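You operate a simulated robot arm through the tools that you are given. There is no shell and no other tool. Be economical: measure what you need, move in short steps, check, and stop when the job is done.

You are at the controls of a simulated robot arm. One attempt, no reset.

TASK
Screw the grey cap on the open jar and stand it in the grey tray.
Fine: clamp it in the twist gauge while you screw, then open the clamp; use the empty pocket.
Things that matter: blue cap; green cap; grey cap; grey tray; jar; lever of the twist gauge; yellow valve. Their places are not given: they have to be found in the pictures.

The check looks at the end state, three seconds after you hand in, the way a careful person would. Anything else that was tipped, shoved, dropped, spilled or broken makes it a failure. Lids that push on must go on centred and level and be pressed home; caps that screw on are set level and turned clockwise until they are tight.

THE ROBOT
A 7-joint arm with a two-finger parallel gripper, fixed in place. Base frame: the origin is at the foot of the arm, x ahead of it, y to its left, z up; the work surface is at about z = 760. Units: mm, degrees, N and s.
With the tool pointing down near the work surface it reaches from about 300 to 700 mm from the base axis. Its first joint turns from -66.0 to 66.0 degrees. Payload 1.57 kg.
Tool frame: the origin (TCP) lies between the finger pads and is the grasp point; the fingertips stand 30 mm ahead of it; z points along the fingers, y is the line along which they close. The gripper opens to 110 mm. The fingers are 24 mm wide and 12 mm thick; the gripper's body (48 by 112 mm) begins 78 mm behind the TCP.
Orientation is that of the tool frame in the base frame, as [roll, pitch, yaw] about the fixed x, y, z axes, in that order (R = Rz(yaw) Ry(pitch) Rx(roll)). With the fingers straight down and closing along the base's y, the tool's x points along the base's -x, its y along +y and its z along -z.

THE INTERFACE
- The arm moves only by the tool drive_tool. Its argument "plan" is a list of rows, each an object (a shift or turn left out is 0, a gripper value left out holds the last) with "rotation": the turn, a rotation vector about the tool's x, y, z in units of 6 degrees (1.0 is 6 degrees), a list of three; "translation": the shift along the tool's x, y, z in units of 40 mm (1.0 is 40 mm), a list of three; "gripper": the finger opening in mm, from 0 to 110. In form: [{"rotation": [wx, wy, wz], "translation": [x, y, z], "gripper": gripper}, ...]. A call has 1 to 12 rows; each row shifts and turns the commanded pose from where the row before left it, along the tool's axes as they then stand. A call with a number of a shift or a turn outside -1 to 1 is refused whole. A row lasts 0.2 s, in which the tool goes at most 50 mm and 8.6 degrees; a call with a longer step from one row to the next is refused whole, and so is a gripper value outside its range. Where a pose cannot be reached the arm comes as near as it can. A force on the tool above 90 N (or 10 N above the force at the start of the call, whichever is more), or a blocked arm, ends the call early, and 0.2 s more pass. The fingers move at their own pace (about 108 mm/s each) and stop on an object; they squeeze with about 41 N. The grip force told is the motor's: it shows also when the fingers shut on nothing. Time passes only in rows, and 0.2 s behind the last, so rows that do not move let the fingers close. It gives the time, the measured TCP pose, the force on the tool (base axes), the opening and the grip force at its end, in the units of the frame above (readings bear some noise), with the torque about the TCP (base axes, N m) and any sound that the robot's microphone picked up, and new pictures: "views" is both (left out), scene, wrist or none.
- Cameras (640 x 400 px; columns grow to the right, rows downward): "scene" is fixed at [144.5, -370.6, 1390.7]; the picture's right is [0.89, -0.46, 0.00], its down [-0.27, -0.52, -0.81] and it looks along [0.37, 0.72, -0.58] (base axes); focal length 365 px, centre (320, 200). "wrist" rides on the gripper at [70, 16, -141] in the tool frame; the picture's right is [-0.23, 0.97, 0.00], its down [-0.86, -0.20, -0.48] and it looks along [-0.47, -0.11, 0.88] (tool axes); focal length 222 px, centre (320, 200).
- measure_at(camera, pixels): for up to 12 pixels [column, row] of the newest picture of that camera ("zoom" is the newest enlarged one), the place [x, y, z] in the base frame of the surface seen there, good to about 2 mm, but the place of the scene camera against the robot may be out by one fixed shift of up to 25 mm in any direction. The clock stands still meanwhile.
- close_up(camera, box): a new picture of the part [left, top, right, bottom] of that camera's present view, enlarged. The clock stands still meanwhile.
- finish_job(): hands the job in; it is judged then, once.

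Work in short steps. Measure before you move; look again where a grasp or a placing could have gone wrong, and mend it. You have 80 turns and 200 pictures in all, those below and enlarged ones among them. Open the gripper and draw the arm clear of the work before you hand the job in, unless the task says otherwise; then end with one line.

The tools are called after "Emit:" as a command line: name --argument value ..., lists and objects as JSON in quotes. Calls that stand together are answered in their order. drive_tool: Moves the arm, as the interface text tells. Its arguments: {"type":"object","properties":{"plan":{"type":"array","items":{"type":"object","properties":{"rotation":{"type":"array","items":{"type":"number"}},"translation":{"type":"array","items":{"type":"number"}},"gripper":{"type":"number"}}}},"views":{"type":"string","enum":["both","scene","wrist","none"]}},"required":["plan"]} The other tools are called the same way: measure_at (camera, pixels) gives the place of the surface under pixels of a picture; close_up (camera, box) takes an enlarged picture of a part of a camera's view; finish_job () hands the job in.

At the start:

```text
t: 0.0
tool_pos: [411.6, -7.2, 1124.3]
orientation: [-179.9, 0.0, 179.9]
contact_force: [-0.3, 0.2, 0.3]
wrist_torque: [0.01, -0.01, 0.02]
opening: 110.0
gripper_force: 0.0
```

scene: 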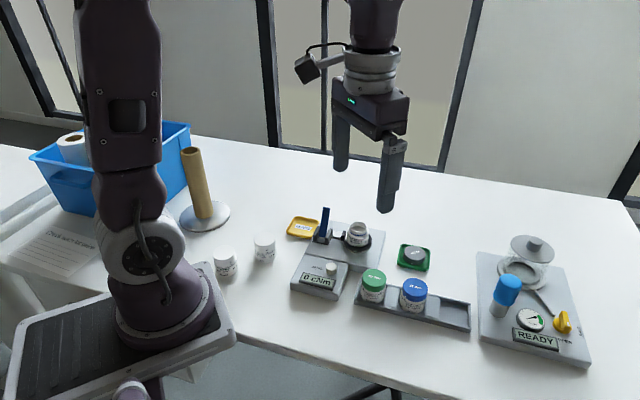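
wrist: 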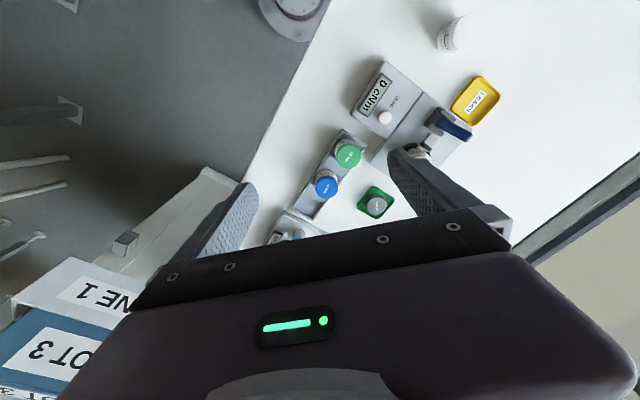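

The scene shows the twist gauge around (335,260), the grey cap in a green dish (414,256), and the tray with green/blue capped jars (410,305). I'll enlarge these areas.

Emit:
close_up --camera "scene" --box '[280, 195, 480, 335]'

Emit:
close_up --camera "wrist" --box '[260, 50, 520, 250]'

```text
2.86 times, centred on (380, 265) of scene
```

zoom: 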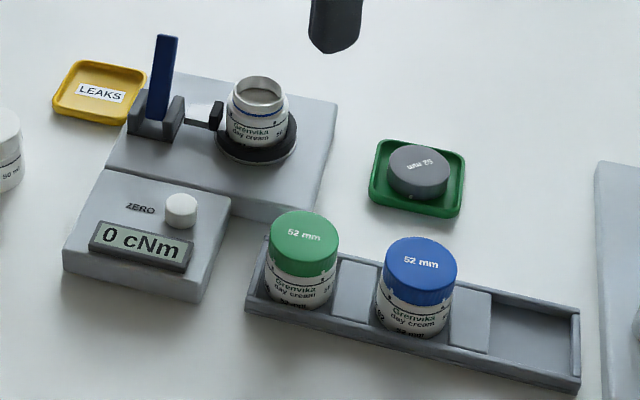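

```text
2.00 times, centred on (390, 150) of wrist
```

zoom: 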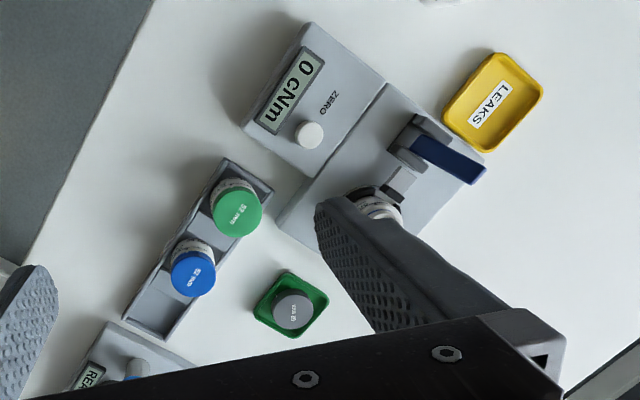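

Pixel correspondences are clear; I'll measure the same features from both cameras to find the scene camera's shift.

Emit:
measure_at --camera "scene" --pixels '[[415, 285], [374, 277], [414.3, 250], [359, 228], [326.8, 208.3], [322, 232], [342, 236], [331, 264], [455, 311], [345, 260], [359, 222], [359, 246]]'

Emit:
measure_at --camera "zoom" --pixels '[[193, 274], [236, 213], [292, 310], [480, 175], [415, 140], [308, 132], [155, 310], [505, 105], [300, 160], [385, 215], [400, 185], [325, 270]]'

```text
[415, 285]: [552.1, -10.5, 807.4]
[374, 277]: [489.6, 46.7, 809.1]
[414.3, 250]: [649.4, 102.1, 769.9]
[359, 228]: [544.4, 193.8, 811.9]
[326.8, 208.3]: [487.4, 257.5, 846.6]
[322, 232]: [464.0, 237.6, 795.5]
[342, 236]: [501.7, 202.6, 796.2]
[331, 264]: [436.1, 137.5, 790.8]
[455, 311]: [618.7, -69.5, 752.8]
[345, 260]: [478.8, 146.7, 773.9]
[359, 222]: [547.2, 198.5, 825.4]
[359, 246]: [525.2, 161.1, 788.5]
```

```text
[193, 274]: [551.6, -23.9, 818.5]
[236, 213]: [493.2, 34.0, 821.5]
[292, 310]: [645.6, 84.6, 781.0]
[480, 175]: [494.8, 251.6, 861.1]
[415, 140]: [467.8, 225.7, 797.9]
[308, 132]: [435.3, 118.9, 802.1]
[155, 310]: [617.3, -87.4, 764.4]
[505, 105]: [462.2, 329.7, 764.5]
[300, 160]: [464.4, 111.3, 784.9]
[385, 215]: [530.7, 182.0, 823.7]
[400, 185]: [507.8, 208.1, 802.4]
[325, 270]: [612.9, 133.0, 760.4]
```

The scene camera shift comes out at about (0,-15,+11.5). I'll move above the grey cap for a closer look.

Emit:
drive_tool --plan '[{"translation": [-0.671, 0.332, 0.621]}, {"translation": [-0.671, 0.332, 0.621]}, {"translation": [-0.671, 0.332, 0.621]}, {"translation": [-0.671, 0.332, 0.621]}, {"translation": [-0.671, 0.332, 0.621]}, {"translation": [-0.671, 0.332, 0.621]}, {"translation": [-0.671, 0.332, 0.621]}, {}]'

```text
t: 1.8
tool_pos: [599.6, 85.0, 952.0]
orientation: [-180.0, 0.0, 179.9]
contact_force: [0.7, 0.2, 0.0]
wrist_torque: [-0.03, 0.03, -0.03]
opening: 109.9
gripper_force: 0.1
```

scene: 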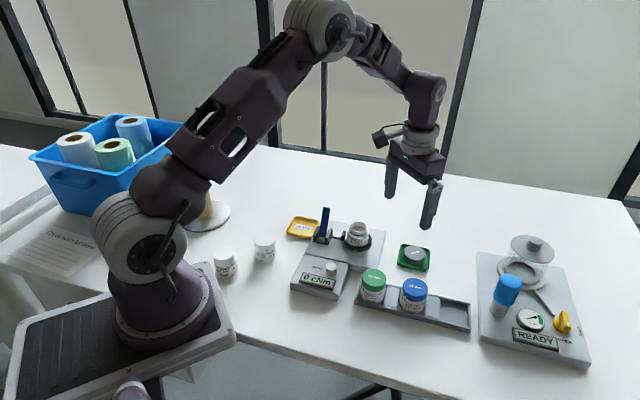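
wrist: 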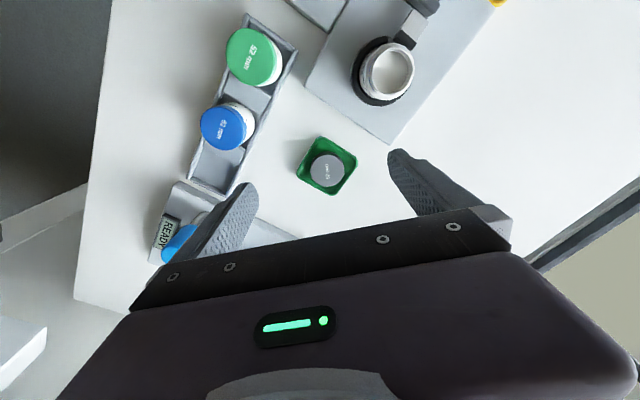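

The grey cap is at (327,170) and the jar at (386,73) in the wrist picture. I'll enlarge that region.

Emit:
close_up --camera "wrist" --box '[270, 120, 398, 200]'

Emit:
measure_at --camera "zoom" --pixels '[[275, 180], [275, 245], [220, 250], [345, 250], [285, 325], [150, 245], [130, 290], [250, 90], [400, 160], [350, 320], [190, 310]]'

Emit:
close_up --camera "wrist" --box '[308, 0, 500, 120]'

```text
5.00 times, centred on (334, 160) of wrist
```

zoom: 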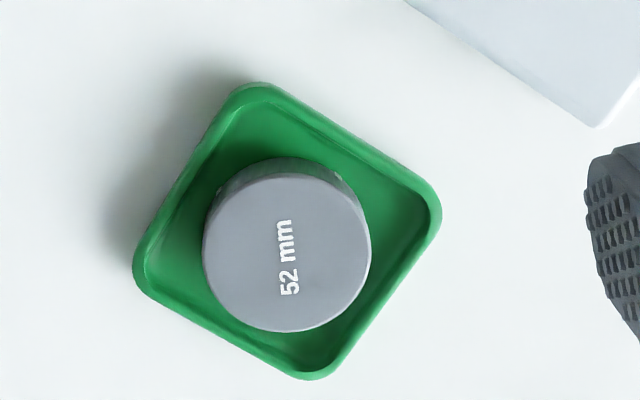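

```text
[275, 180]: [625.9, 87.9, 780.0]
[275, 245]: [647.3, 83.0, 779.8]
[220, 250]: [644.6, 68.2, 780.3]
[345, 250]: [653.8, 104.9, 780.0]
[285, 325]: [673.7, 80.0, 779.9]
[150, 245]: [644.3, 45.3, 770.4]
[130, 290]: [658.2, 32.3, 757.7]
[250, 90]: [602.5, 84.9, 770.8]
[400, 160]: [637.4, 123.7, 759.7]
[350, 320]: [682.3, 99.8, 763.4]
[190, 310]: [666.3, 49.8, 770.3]
```

```text
3.33 times, centred on (404, 60) of wrist
```

zoom: 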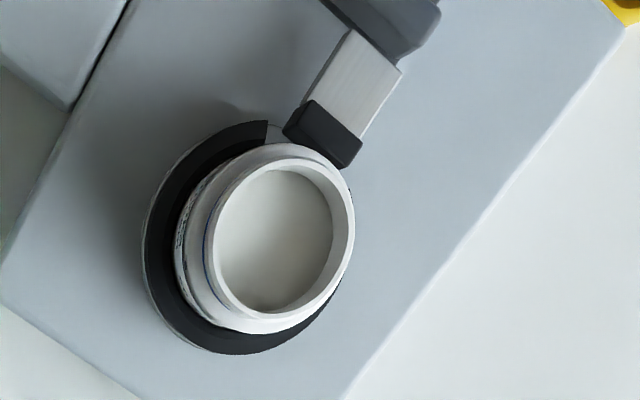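

The grey cap is centred at about (649.5,85), top at z 780, and the dish rim is at about 770.5. Next I'll look at the clamp from closer before moving any parts.

Emit:
drive_tool --plan '[{"translation": [0.75, 0.6, 0]}, {"translation": [0.75, 0.6, 0]}, {"translation": [0.75, 0.6, 0]}, {"translation": [0.75, 0.6, 0]}, {"translation": [0.75, 0.6, 0]}, {}]'

Emit:
close_up --camera "scene" --box '[300, 195, 390, 255]'

```text
t: 3.2
tool_pos: [450.2, 205.7, 951.3]
orientation: [180.0, 0.0, 179.9]
contact_force: [0.0, -0.1, 0.4]
wrist_torque: [-0.01, -0.04, -0.01]
opening: 110.0
gripper_force: 0.1
```

scene: 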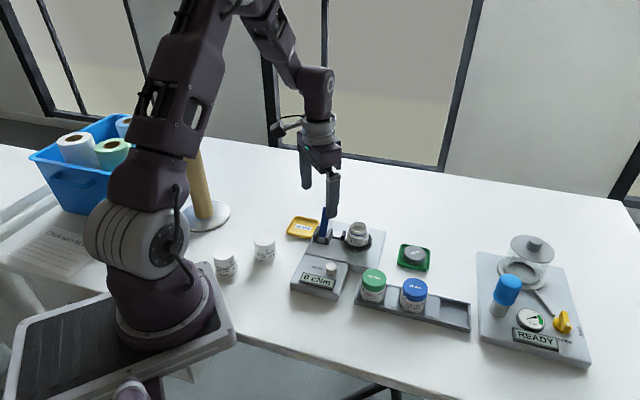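
wrist: 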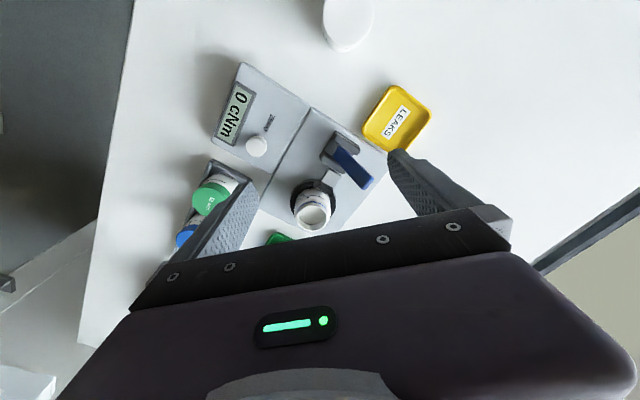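

```text
6.67 times, centred on (345, 225) of scene
```

zoom: 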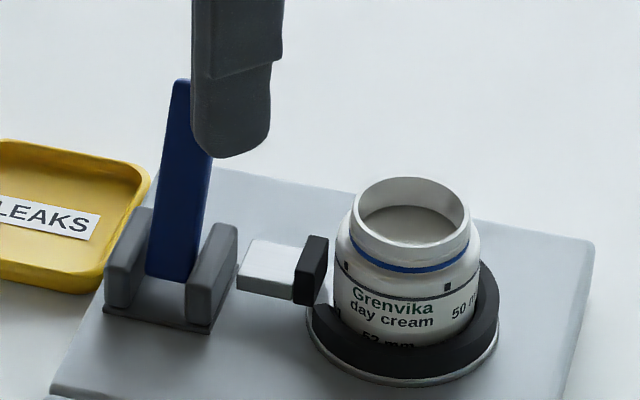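

I'll enlarge the wrist picture's clamp area and measure it.

Emit:
close_up --camera "wrist" --box '[270, 110, 430, 240]'

```text
3.08 times, centred on (350, 175) of wrist
```

zoom: 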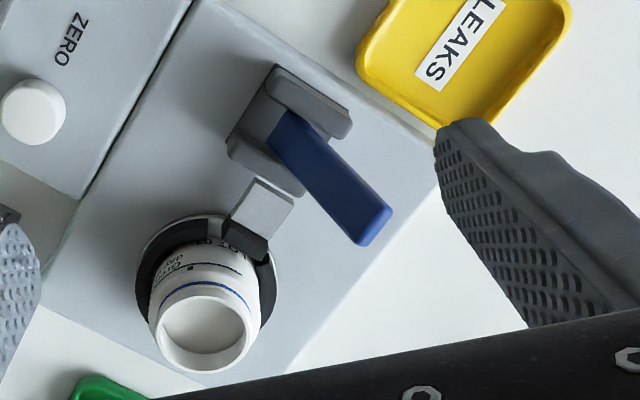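

Measuring lever, posts, plunger, and jar points.

Emit:
measure_at --camera "zoom" --pixels '[[385, 210], [360, 240], [275, 140], [315, 112], [285, 80], [345, 115], [235, 145], [295, 185], [245, 195], [280, 210], [230, 235], [262, 250]]'

Emit:
measure_at --camera "zoom" --pixels '[[378, 222], [205, 297], [205, 370], [160, 335], [247, 335], [330, 180], [300, 160], [268, 100], [145, 250], [200, 320], [225, 175], [350, 130]]'

```text
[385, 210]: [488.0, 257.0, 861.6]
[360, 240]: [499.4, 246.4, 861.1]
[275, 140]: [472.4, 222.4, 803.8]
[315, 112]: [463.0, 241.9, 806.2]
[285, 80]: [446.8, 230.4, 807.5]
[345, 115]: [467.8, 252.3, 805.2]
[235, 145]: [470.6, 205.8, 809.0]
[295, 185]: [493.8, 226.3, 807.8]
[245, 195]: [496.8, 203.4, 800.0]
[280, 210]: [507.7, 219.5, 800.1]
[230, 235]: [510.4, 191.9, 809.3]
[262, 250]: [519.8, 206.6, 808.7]
```

```text
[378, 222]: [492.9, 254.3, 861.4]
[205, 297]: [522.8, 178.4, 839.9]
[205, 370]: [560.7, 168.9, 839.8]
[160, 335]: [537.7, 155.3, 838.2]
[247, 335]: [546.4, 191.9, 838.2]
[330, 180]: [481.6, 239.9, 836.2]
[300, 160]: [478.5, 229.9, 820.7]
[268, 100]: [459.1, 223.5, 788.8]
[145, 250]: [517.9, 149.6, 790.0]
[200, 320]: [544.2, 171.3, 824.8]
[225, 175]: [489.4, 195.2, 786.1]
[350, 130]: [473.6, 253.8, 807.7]
```

The lever stands between two posts at about (470,229). Its top is at about (493,252,861), so it leans ~25° to the back (+x+y), across the plunger axis. I'll go above it and turn 45° so the fingers straddle it along its swing direction.

Emit:
drive_tool --plan '[{"translation": [-0.49, 0.53, 0], "gripper": 50}, {"translation": [-0.49, 0.53, 0]}, {"rotation": [0, 0, 0.9375]}, {"rotation": [0, 0, 0.9375]}, {"rotation": [0, 0, 0.9375]}, {"rotation": [0, 0, 0.9375]}, {"rotation": [0, 0, 0.9375]}, {"rotation": [0, 0, 0.9375]}, {"rotation": [0, 0, 0.9375]}, {"rotation": [0, 0, 0.9375]}, {}]'

```text
t: 5.6
tool_pos: [490.1, 248.0, 951.6]
orientation: [179.9, -0.1, 135.0]
contact_force: [-0.2, 0.4, -0.1]
wrist_torque: [-0.03, -0.01, 0.01]
opening: 50.0
gripper_force: 0.0
```

scene: 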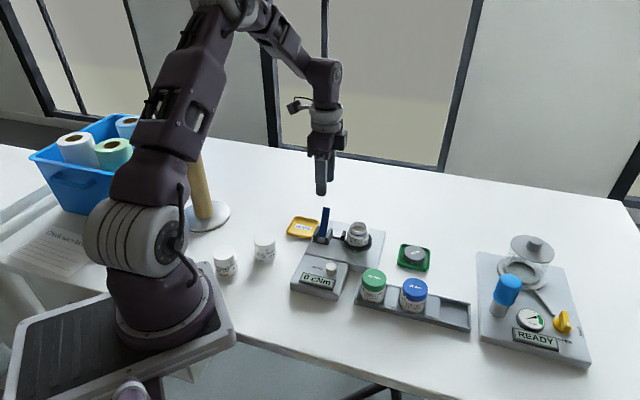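
wrist: 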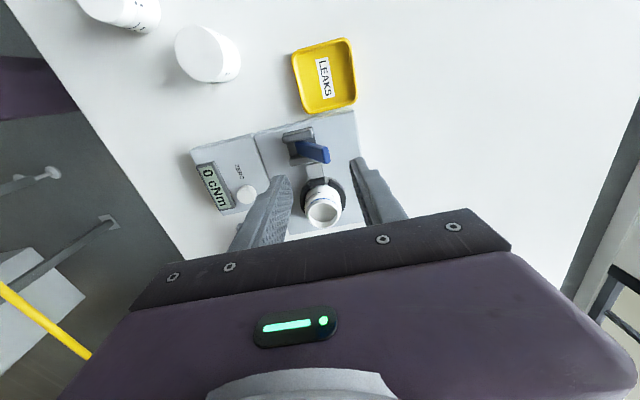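

Check the lever lean in this view.

Emit:
close_up --camera "wrist" --box '[250, 110, 378, 230]'

Emit:
measure_at --camera "wrist" --pixels '[[325, 157], [328, 151], [319, 157], [309, 146], [300, 140], [312, 152]]'

```text
3.33 times, centred on (314, 170) of wrist
```

zoom: 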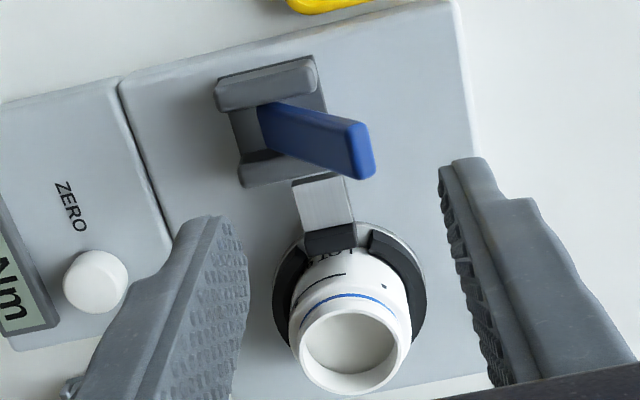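

```text
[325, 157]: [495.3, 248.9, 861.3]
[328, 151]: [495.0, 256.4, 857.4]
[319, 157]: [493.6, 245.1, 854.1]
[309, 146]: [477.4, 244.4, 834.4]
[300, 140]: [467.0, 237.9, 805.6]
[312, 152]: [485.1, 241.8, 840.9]
```

Lever straddled in plan; descending 80 mm so the tips are ~20 mm below its top.

Emit:
drive_tool --plan '[{"translation": [0, 0, 0.7]}, {"translation": [0, 0, 0.7]}, {"translation": [0, 0, 0.6]}, {}]'

```text
t: 6.6
tool_pos: [489.4, 248.0, 871.0]
orientation: [-179.9, 0.0, 135.0]
contact_force: [0.5, -0.3, 0.4]
wrist_torque: [0.04, -0.04, 0.03]
opening: 50.1
gripper_force: 0.2
```

scene: 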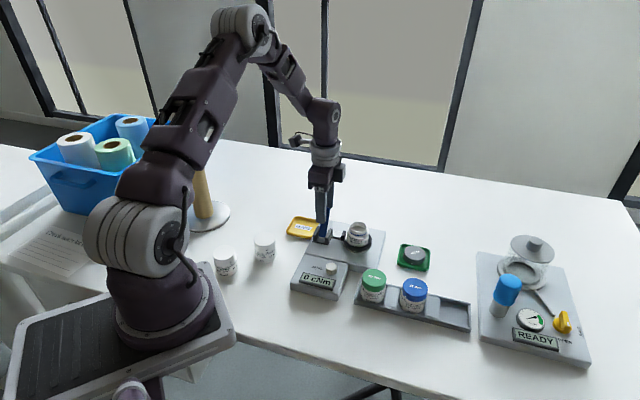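
wrist: 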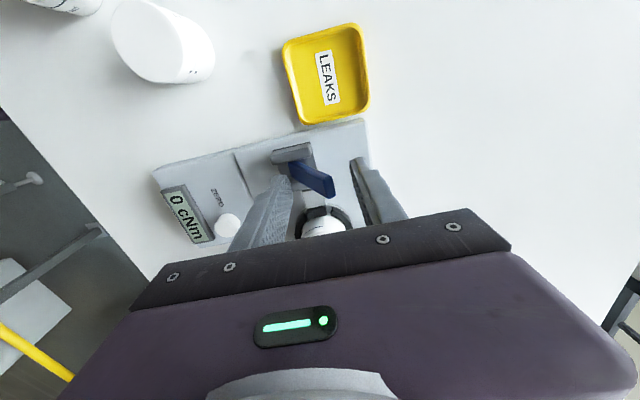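

Lever sits between the fingers. I'll push it forward (tool -y) gently in small steps and check the force.

Emit:
drive_tool --plan '[{"translation": [0, -0.25, 0]}, {"translation": [0, -0.2, 0]}, {"translation": [0, -0.15, 0]}, {"translation": [0, -0.1, 0]}]'

```text
t: 7.6
tool_pos: [468.1, 228.1, 871.7]
orientation: [179.9, 0.0, 135.0]
contact_force: [0.2, -0.5, 0.3]
wrist_torque: [-0.01, -0.02, 0.01]
opening: 50.7
gripper_force: 0.7
```

scene: 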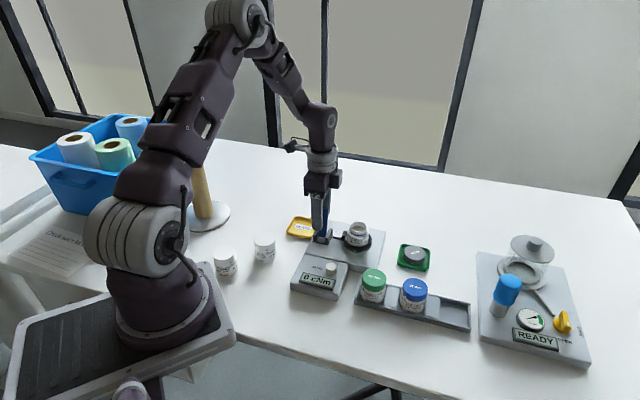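
wrist: 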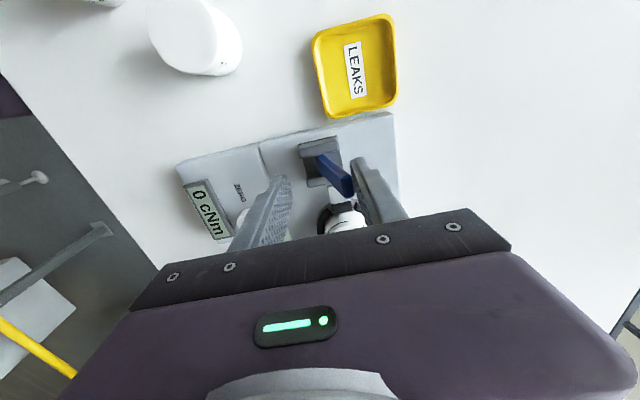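

Light contact begins (opening 50.7). Continue in 4 mm steps.

Emit:
drive_tool --plan '[{"translation": [0, -0.1, 0]}, {"translation": [0, -0.1, 0]}, {"translation": [0, -0.1, 0]}]'

Emit:
close_up --camera "wrist" --box '[260, 110, 420, 230]'

```text
t: 8.4
tool_pos: [460.8, 220.8, 870.5]
orientation: [-180.0, 0.0, 135.1]
contact_force: [0.4, 0.1, 0.2]
wrist_torque: [0.0, -0.04, 0.02]
opening: 50.4
gripper_force: 0.5
```

scene: 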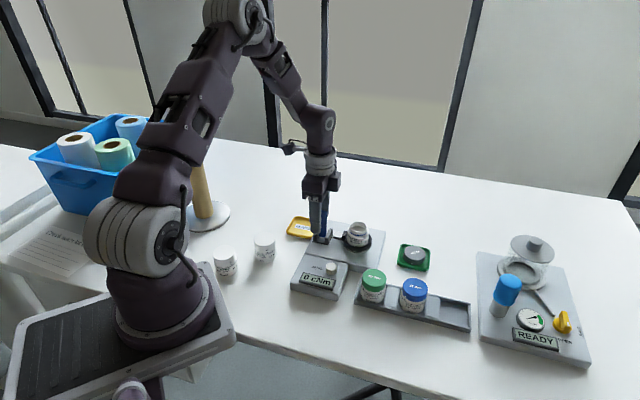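
wrist: 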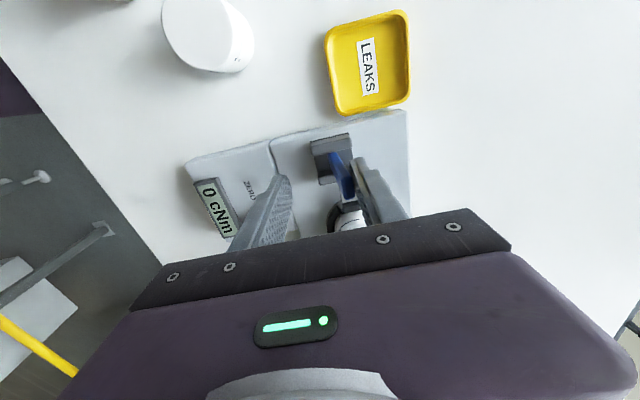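

```text
3.33 times, centred on (340, 170) of wrist
```

zoom: 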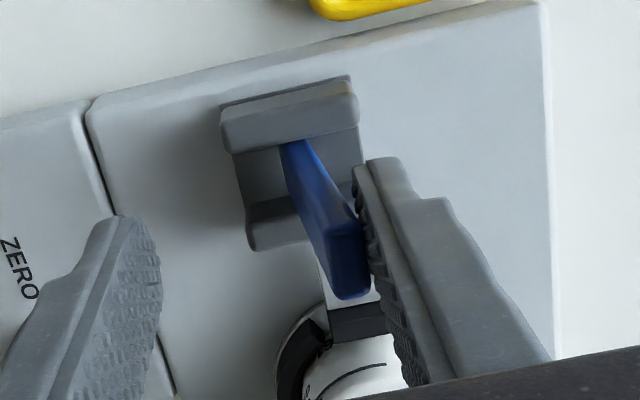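

The lever yields without resistance. Continue forward with slight descent.

Emit:
drive_tool --plan '[{"translation": [0, -0.25, 0]}, {"translation": [0, -0.25, 0]}, {"translation": [0, -0.25, 0.0]}, {"translation": [0, -0.2, 0.1]}]'

Emit:
close_up --camera "wrist" --box '[260, 110, 420, 230]'

```text
t: 9.4
tool_pos: [435.6, 195.2, 869.2]
orientation: [179.5, 0.1, 135.2]
contact_force: [8.9, 10.6, 20.7]
wrist_torque: [0.85, -0.62, -0.05]
opening: 61.9
gripper_force: 6.5
```

scene: 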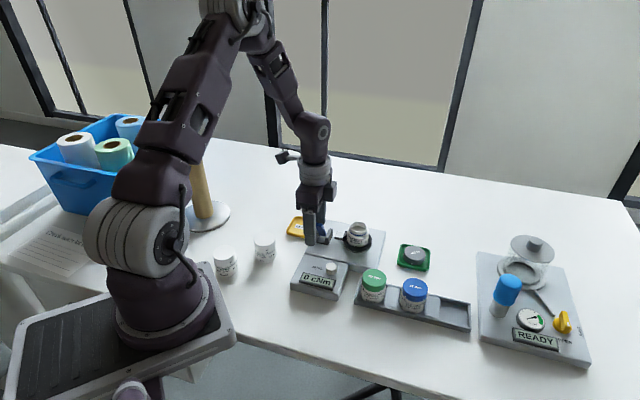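
wrist: 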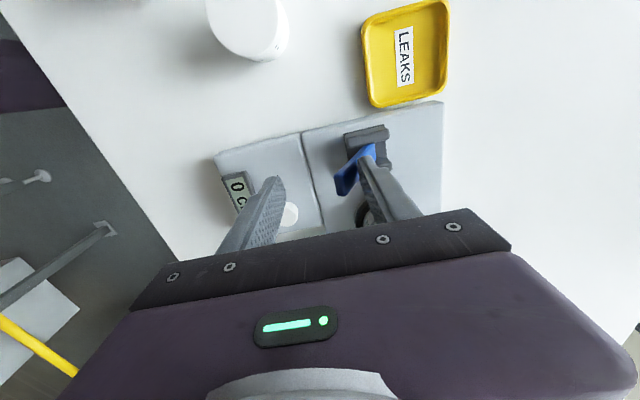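

```text
3.33 times, centred on (340, 170) of wrist
```

zoom: 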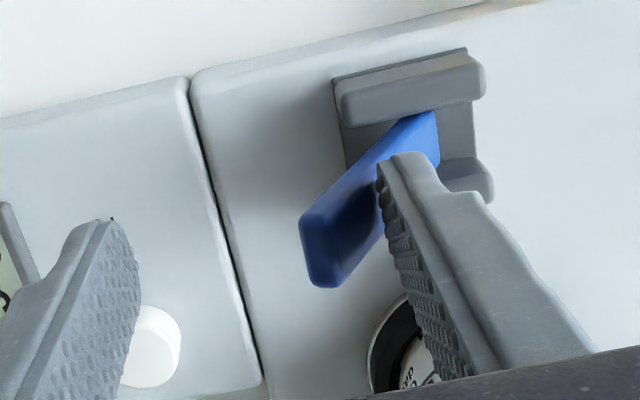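

The lever now leans forward with ~14 N horizontal resistance, maybe the clamp stop. I'll lift off and see if it holds there and where the plunger is.

Emit:
drive_tool --plan '[{"translation": [0, 0.2, -0.3]}, {"translation": [0, 0, -1]}, {"translation": [0, 0, -1]}, {}]'

Emit:
close_up --camera "wrist" --box '[270, 100, 430, 220]'

```text
t: 10.4
tool_pos: [439.2, 199.2, 958.9]
orientation: [-180.0, 0.0, 135.0]
contact_force: [-0.8, 0.1, 0.2]
wrist_torque: [0.02, 0.0, 0.03]
opening: 50.4
gripper_force: 0.1
```

scene: 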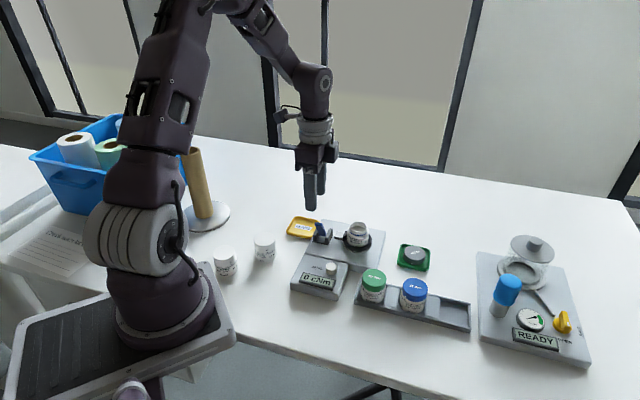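
wrist: 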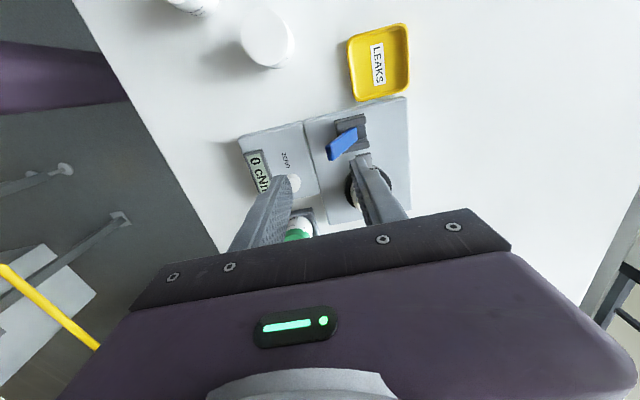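

```text
3.33 times, centred on (350, 160) of wrist
```

zoom: 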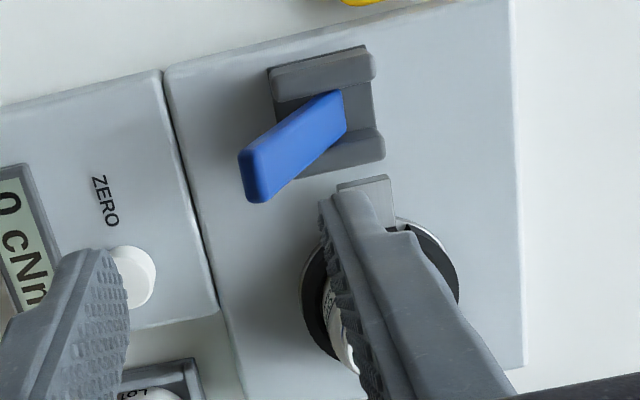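

Lever stays over. Checking the plunger from the scene camera and the lever's geometry.

Emit:
measure_at --camera "zoom" --pixels '[[250, 180], [265, 195], [290, 145], [325, 100], [340, 125], [375, 190], [355, 185]]'

Emit:
close_up --camera "scene" --box '[300, 205, 390, 265]'

```text
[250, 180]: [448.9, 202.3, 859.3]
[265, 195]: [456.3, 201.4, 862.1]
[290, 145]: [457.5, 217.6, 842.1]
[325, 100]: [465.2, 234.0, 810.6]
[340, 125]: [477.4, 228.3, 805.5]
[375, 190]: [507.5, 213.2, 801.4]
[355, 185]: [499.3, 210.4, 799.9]
```

```text
6.67 times, centred on (345, 235) of scene
```

zoom: 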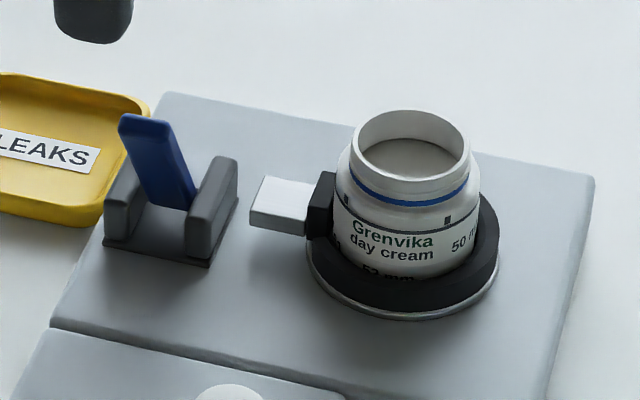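

The plunger is now pressed against the jar, so it is clamped. Moving back above the cap and rotating back for the grasp.

Emit:
drive_tool --plan '[{"translation": [-0.92, 0.148, 0], "gripper": 85}, {"translation": [-0.92, 0.148, 0]}, {"translation": [-0.92, 0.148, 0]}, {"translation": [-0.92, 0.148, 0]}, {"translation": [-0.92, 0.148, 0]}, {"rotation": [0, 0, -1]}, {"rotation": [0, 0, -1]}, {"rotation": [0, 0, -1]}, {"rotation": [0, 0, -1]}, {"rotation": [0, 0, -1]}, {"rotation": [0, 0, -1]}, {"rotation": [0, 0, -1]}]'

Emit:
close_up --camera "wrist" --box '[270, 0, 462, 120]'

```text
t: 13.0
tool_pos: [590.7, 89.2, 960.9]
orientation: [-180.0, 0.0, 177.2]
contact_force: [0.0, -0.2, 0.0]
wrist_torque: [-0.04, -0.01, 0.0]
opening: 85.1
gripper_force: 0.2
```

scene: 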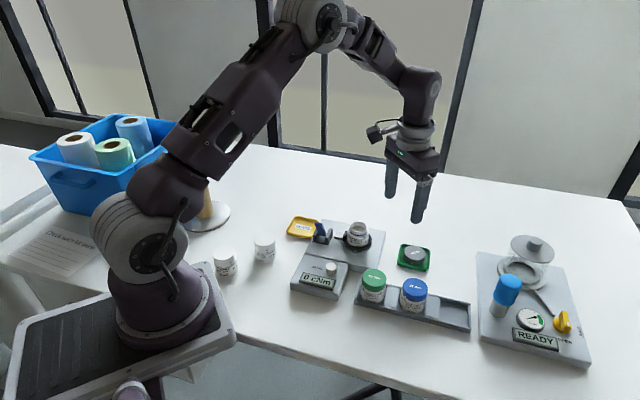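
wrist: 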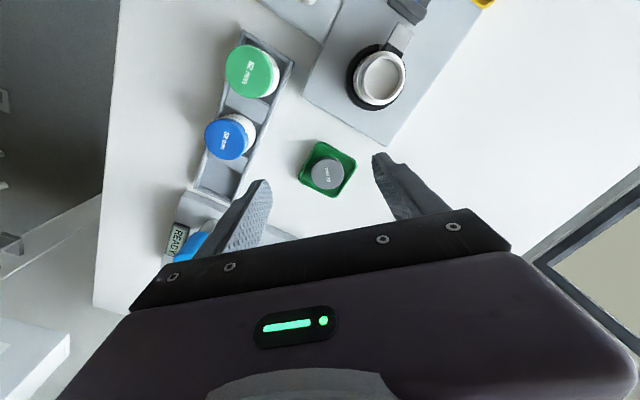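

```text
3.33 times, centred on (366, 60) of wrist
```

zoom: 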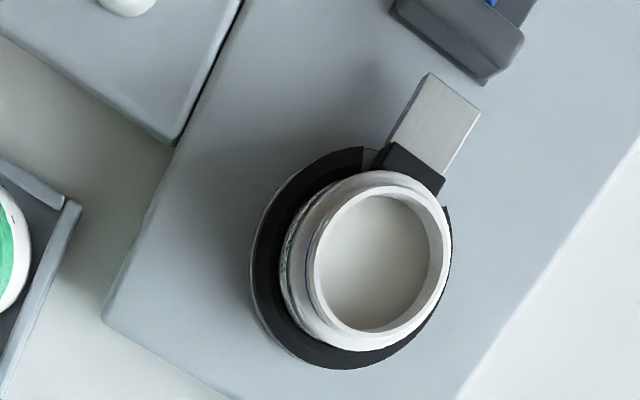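

Measure the rim points for the jar axis.

Emit:
measure_at --camera "zoom" --pixels '[[313, 260], [444, 250], [377, 191], [372, 336], [328, 214], [430, 210], [330, 315], [420, 315], [350, 340], [270, 260]]'

Emit:
close_up --camera "wrist" --box '[278, 130, 374, 205]'

Emit:
measure_at --camera "zoom" --pixels '[[330, 200], [330, 370], [240, 290], [425, 290], [333, 290], [300, 85], [530, 215], [380, 440], [145, 250], [270, 350], [395, 350]]'

```text
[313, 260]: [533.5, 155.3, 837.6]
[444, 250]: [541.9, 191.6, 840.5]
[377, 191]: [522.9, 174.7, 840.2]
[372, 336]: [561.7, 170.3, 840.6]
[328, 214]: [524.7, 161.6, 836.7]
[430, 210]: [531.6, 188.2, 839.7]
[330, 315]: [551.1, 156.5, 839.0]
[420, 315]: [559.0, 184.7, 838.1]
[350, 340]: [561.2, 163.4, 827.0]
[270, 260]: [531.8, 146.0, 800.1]
```

```text
5.33 times, centred on (326, 168) of wrist
```

zoom: 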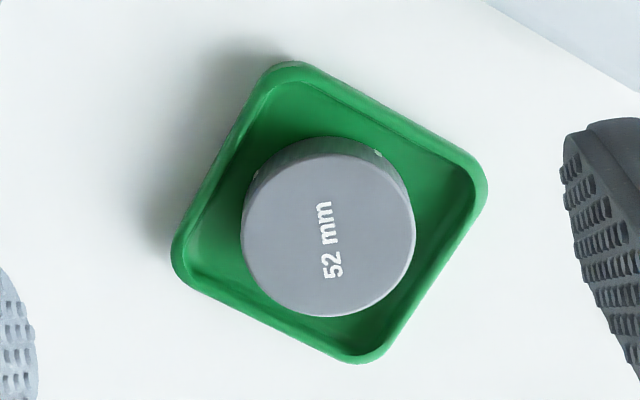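

```text
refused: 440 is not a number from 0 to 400
```

Emit:
measure_at --camera "zoom" --pixels '[[328, 236], [328, 160], [328, 312], [247, 236], [410, 236], [270, 180], [388, 290], [270, 290], [388, 185], [300, 72], [478, 190], [365, 355]]'

```text
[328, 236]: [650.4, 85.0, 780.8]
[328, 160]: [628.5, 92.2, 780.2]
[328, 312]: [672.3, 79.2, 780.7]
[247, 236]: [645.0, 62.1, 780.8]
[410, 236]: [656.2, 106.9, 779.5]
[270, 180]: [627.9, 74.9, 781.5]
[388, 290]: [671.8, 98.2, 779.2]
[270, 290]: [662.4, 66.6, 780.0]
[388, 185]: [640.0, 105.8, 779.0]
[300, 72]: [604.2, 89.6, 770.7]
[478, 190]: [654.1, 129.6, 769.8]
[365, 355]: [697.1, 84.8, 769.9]
```

Cap centre (650.4,85.3), jar axis (542.3,173.0). Moving over the cap and turning to yaw 225 to leave room for clockwise turning.

Emit:
drive_tool --plan '[{"translation": [-0.748, -0.012, 0]}, {"translation": [-0.748, -0.012, 0]}, {"rotation": [0, 0, -1]}, {"rotation": [0, 0, -1]}, {"rotation": [0, 0, -1]}, {"rotation": [0, 0, -1]}, {"rotation": [0, 0, -1]}, {"rotation": [0, 0, -1]}, {"rotation": [0, 0, -1]}, {"rotation": [0, 0, -0.97]}, {}]'

```text
t: 15.4
tool_pos: [650.8, 85.8, 959.1]
orientation: [179.9, 0.0, -135.1]
contact_force: [-0.6, -1.0, 0.3]
wrist_torque: [0.02, -0.02, -0.03]
opening: 85.0
gripper_force: 0.0
```

scene: 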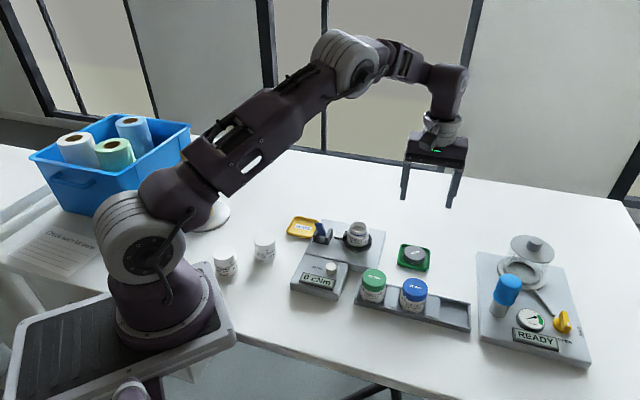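
wrist: 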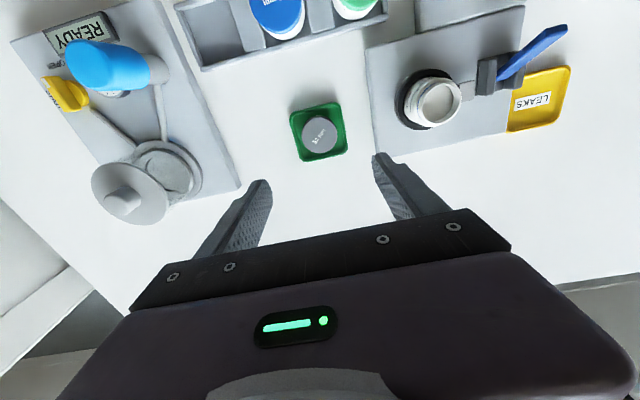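

Reached yaw 225. Descending to TCP z ≈ 803.5 (tips above the dish rim).

Emit:
drive_tool --plan '[{"translation": [0, 0, 0.9]}, {"translation": [0, 0, 0.9]}, {"translation": [0, 0, 0.9]}, {"translation": [0, 0, 0.9]}, {"translation": [0, 0, 0.15]}, {}]'

Emit:
close_up --camera "wrist" --box '[220, 130, 412, 250]'

```text
t: 16.8
tool_pos: [650.4, 84.7, 809.3]
orientation: [180.0, 0.0, -135.1]
contact_force: [-0.2, -0.7, 0.5]
wrist_torque: [0.0, -0.02, -0.03]
opening: 85.1
gripper_force: 0.0
```

scene: 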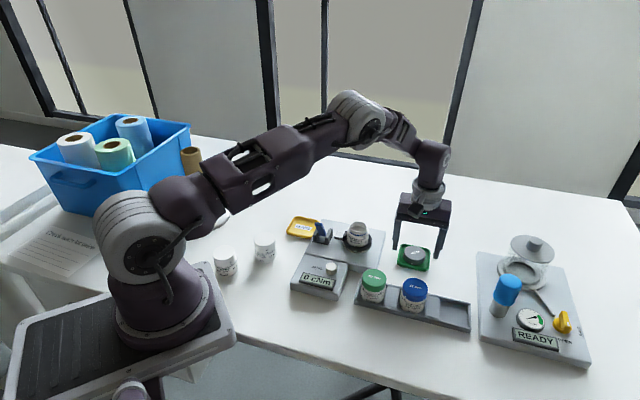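
wrist: 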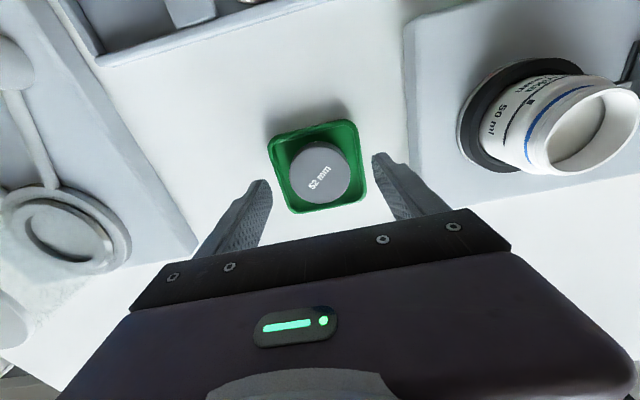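

```text
3.33 times, centred on (316, 190) of wrist
```

zoom: 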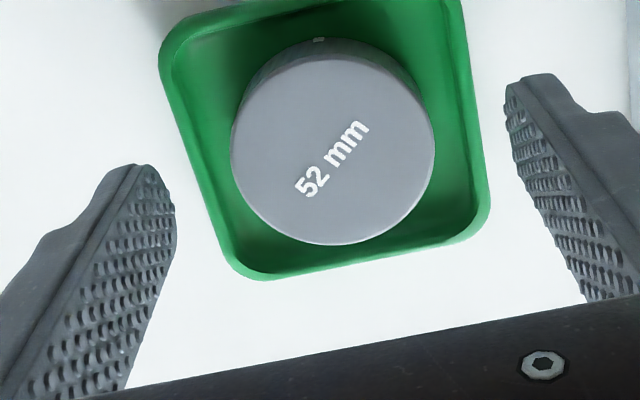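

Fine check of cap centre and rim height at this closeness.

Emit:
measure_at --camera "zoom" --pixels '[[333, 151], [238, 151], [430, 151], [333, 65], [333, 240], [172, 60], [235, 265], [480, 200], [455, 40], [480, 225]]'

```text
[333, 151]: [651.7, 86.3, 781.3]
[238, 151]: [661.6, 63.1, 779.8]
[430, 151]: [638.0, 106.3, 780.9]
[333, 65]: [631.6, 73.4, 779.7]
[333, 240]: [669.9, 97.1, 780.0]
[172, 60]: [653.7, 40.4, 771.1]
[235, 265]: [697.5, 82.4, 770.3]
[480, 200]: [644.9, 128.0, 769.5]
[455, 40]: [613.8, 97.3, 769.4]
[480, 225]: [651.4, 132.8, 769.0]
```

Centre (650.3,85.0) matches the TCP. Down 6.5 mm and close.

Emit:
drive_tool --plan '[{"translation": [0, 0, 0.165]}, {}, {"gripper": 40}, {}, {}, {}]'

Emit:
close_up --camera "wrist" --box '[220, 130, 412, 250]'

```text
t: 18.2
tool_pos: [649.7, 84.5, 802.2]
orientation: [179.9, -0.1, -135.2]
contact_force: [-0.4, -0.4, -0.1]
wrist_torque: [0.02, 0.01, 0.01]
opening: 49.4
gripper_force: 41.4
```

scene: 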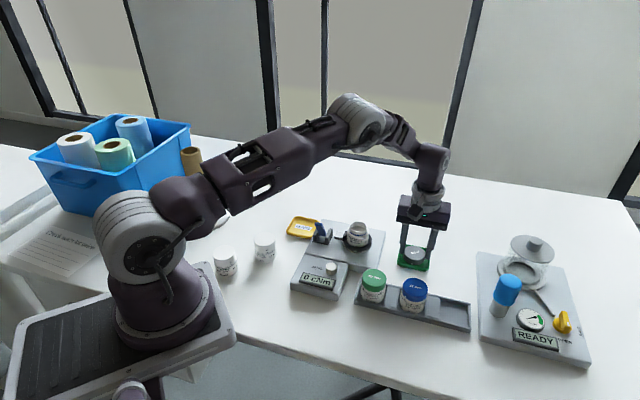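
wrist: 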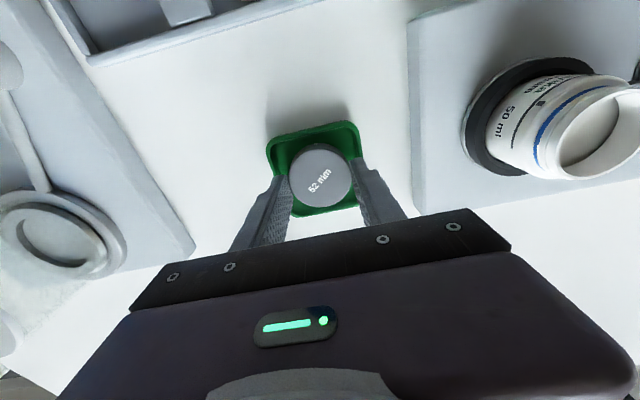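

```text
3.33 times, centred on (316, 190) of wrist
```

zoom: 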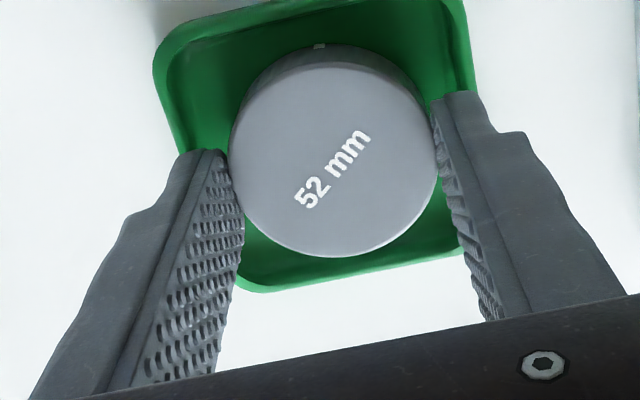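

Cap held (49.4 mm, 41 N). Lift 110 mm and check it came along.

Emit:
drive_tool --plan '[{"translation": [0, 0, -0.3]}, {"translation": [0, 0, -0.7]}, {"translation": [0, 0, -0.9]}, {"translation": [0, 0, -0.9]}, {}]'

Emit:
close_up --camera "wrist" --box '[220, 130, 412, 250]'

```text
t: 19.4
tool_pos: [650.6, 86.4, 915.4]
orientation: [180.0, 0.0, -135.1]
contact_force: [-0.9, 0.1, 0.5]
wrist_torque: [0.0, -0.01, -0.02]
opening: 49.2
gripper_force: 41.0
```

scene: 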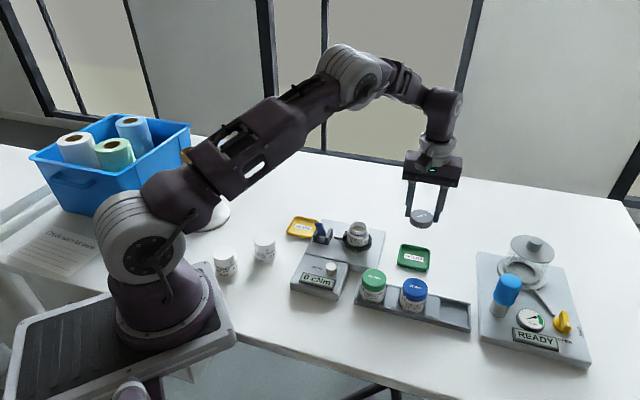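
wrist: 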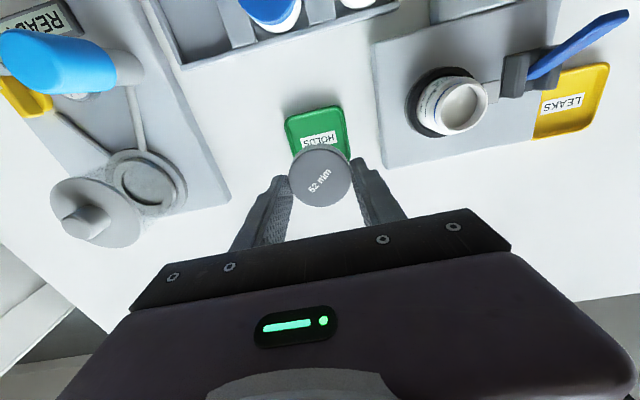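

```text
3.33 times, centred on (316, 190) of wrist
```

zoom: 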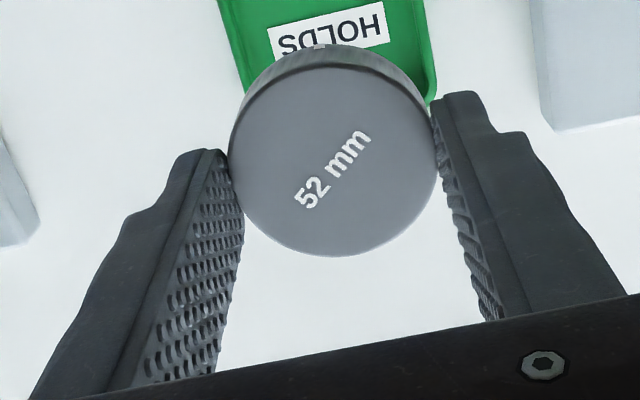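

Cap is held. Measure its top for levelness and offset, then carry over the jar.

Emit:
measure_at --camera "zoom" --pixels '[[333, 160], [240, 160], [428, 160], [333, 75], [333, 250], [270, 100], [400, 220], [265, 220], [400, 100]]'

Emit:
drive_tool --plan '[{"translation": [0.0897, 0.865, 0]}, {"translation": [0.0897, 0.865, 0]}, {"translation": [0.0897, 0.865, 0]}, {"translation": [0.0897, 0.865, 0]}, {}, {}]'

```text
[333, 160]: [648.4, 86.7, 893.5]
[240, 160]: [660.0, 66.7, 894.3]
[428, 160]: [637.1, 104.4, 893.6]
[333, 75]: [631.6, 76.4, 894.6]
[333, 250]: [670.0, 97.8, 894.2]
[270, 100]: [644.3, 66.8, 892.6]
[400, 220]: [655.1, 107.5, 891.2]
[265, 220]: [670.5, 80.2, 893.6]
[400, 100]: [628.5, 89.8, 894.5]
```

```text
t: 20.8
tool_pos: [543.1, 173.3, 915.3]
orientation: [180.0, -0.1, -135.1]
contact_force: [0.2, 0.0, 0.2]
wrist_torque: [0.05, 0.02, 0.04]
opening: 49.3
gripper_force: 40.9
```

scene: 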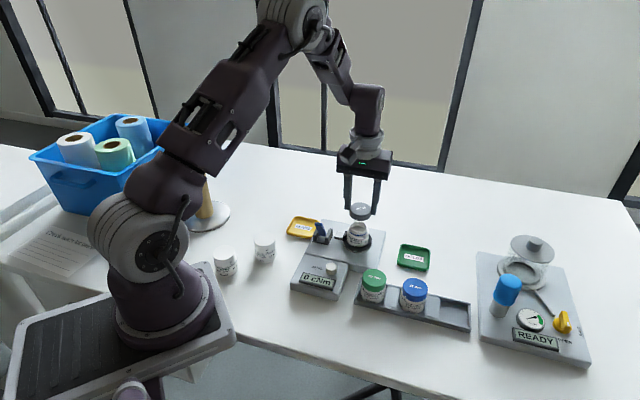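
wrist: 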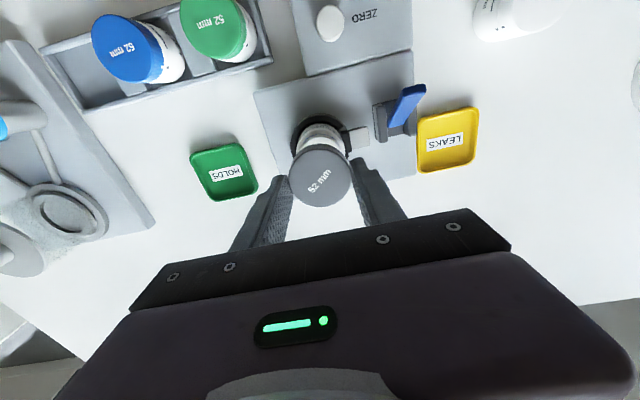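

Cap over jar. Descend to leave a few mm above the rim, then inspect from the scene camera.

Emit:
drive_tool --plan '[{"translation": [0, 0, 0.4]}, {"translation": [0, 0, 0.35]}, {}]' --views "wrist"

Emit:
close_up --camera "scene" --box '[315, 195, 399, 251]'

Emit:
close_up --camera "wrist" --box '[240, 90, 400, 210]'

```text
t: 21.6
tool_pos: [541.8, 173.9, 885.9]
orientation: [179.9, 0.0, -135.0]
contact_force: [0.3, -0.3, -0.2]
wrist_torque: [-0.03, 0.01, 0.04]
opening: 49.1
gripper_force: 41.5
```

wrist: 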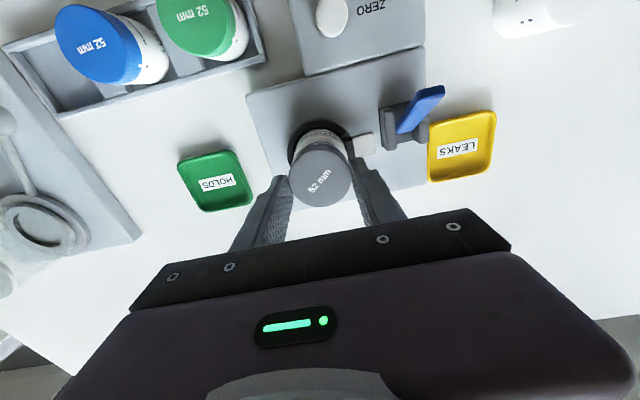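

```text
7.14 times, centred on (357, 223) of scene
```

zoom: 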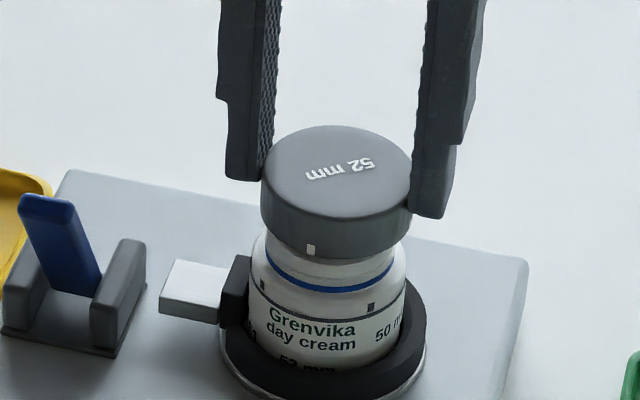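

```text
3.33 times, centred on (320, 150) of wrist
```

zoom: 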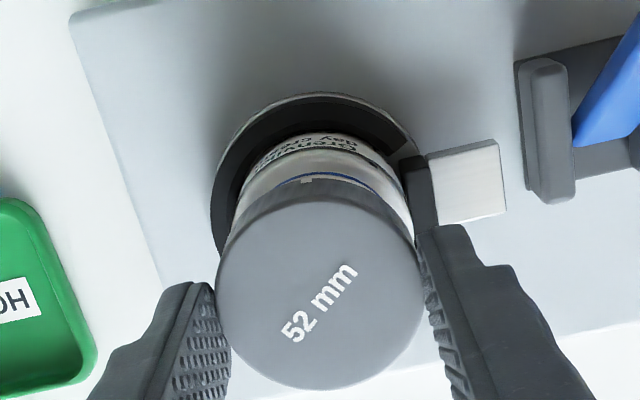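

Alignment looks good. Lower in small steps to contact.

Emit:
drive_tool --plan '[{"translation": [0, 0, 0.05]}, {"translation": [0, 0, 0.05]}, {"translation": [0, 0, 0.05]}, {}]' --views "none"

```text
t: 22.6
tool_pos: [542.1, 173.9, 879.8]
orientation: [179.9, 0.0, -135.2]
contact_force: [-0.2, 0.0, -0.7]
wrist_torque: [-0.01, -0.04, -0.03]
opening: 49.6
gripper_force: 41.2
```

Emit:
drive_tool --plan '[{"translation": [0, 0, 0.05]}, {"translation": [0, 0, 0.03]}, {}]' --views "none"

```text
t: 23.4
tool_pos: [542.3, 174.3, 877.0]
orientation: [180.0, 0.0, -135.2]
contact_force: [-1.8, -0.2, 0.6]
wrist_torque: [-0.03, 0.05, 0.02]
opening: 49.3
gripper_force: 41.2
```

No clear contact yet; continue down in 1–2 mm steps.

Emit:
drive_tool --plan '[{"translation": [0, 0, 0.04]}, {"translation": [0, 0, 0.04]}, {}]' --views "none"

Emit:
close_up --camera "scene" --box '[315, 195, 399, 251]'

```text
t: 24.2
tool_pos: [542.4, 173.8, 872.2]
orientation: [179.9, -0.1, -135.1]
contact_force: [-2.9, -1.1, 0.8]
wrist_torque: [-0.02, 0.12, 0.02]
opening: 49.2
gripper_force: 41.2
```

```text
7.14 times, centred on (357, 223) of scene
```

zoom: 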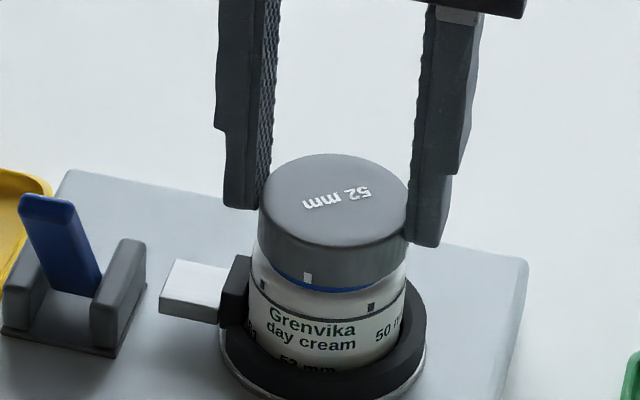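

Cap skirt is over the neck, with -2.9 N in x, so I'll ease about 1 mm toward -x and continue down to contact.

Emit:
drive_tool --plan '[{"translation": [0.0265, 0.009, 0]}, {"translation": [0, 0, 0.03]}, {"translation": [0, 0, 0.03]}, {}]' --views "none"

```text
t: 25.2
tool_pos: [542.0, 174.2, 870.0]
orientation: [180.0, 0.0, -135.0]
contact_force: [-2.1, 0.7, 3.2]
wrist_torque: [0.06, 0.1, -0.02]
opening: 49.6
gripper_force: 40.9
```

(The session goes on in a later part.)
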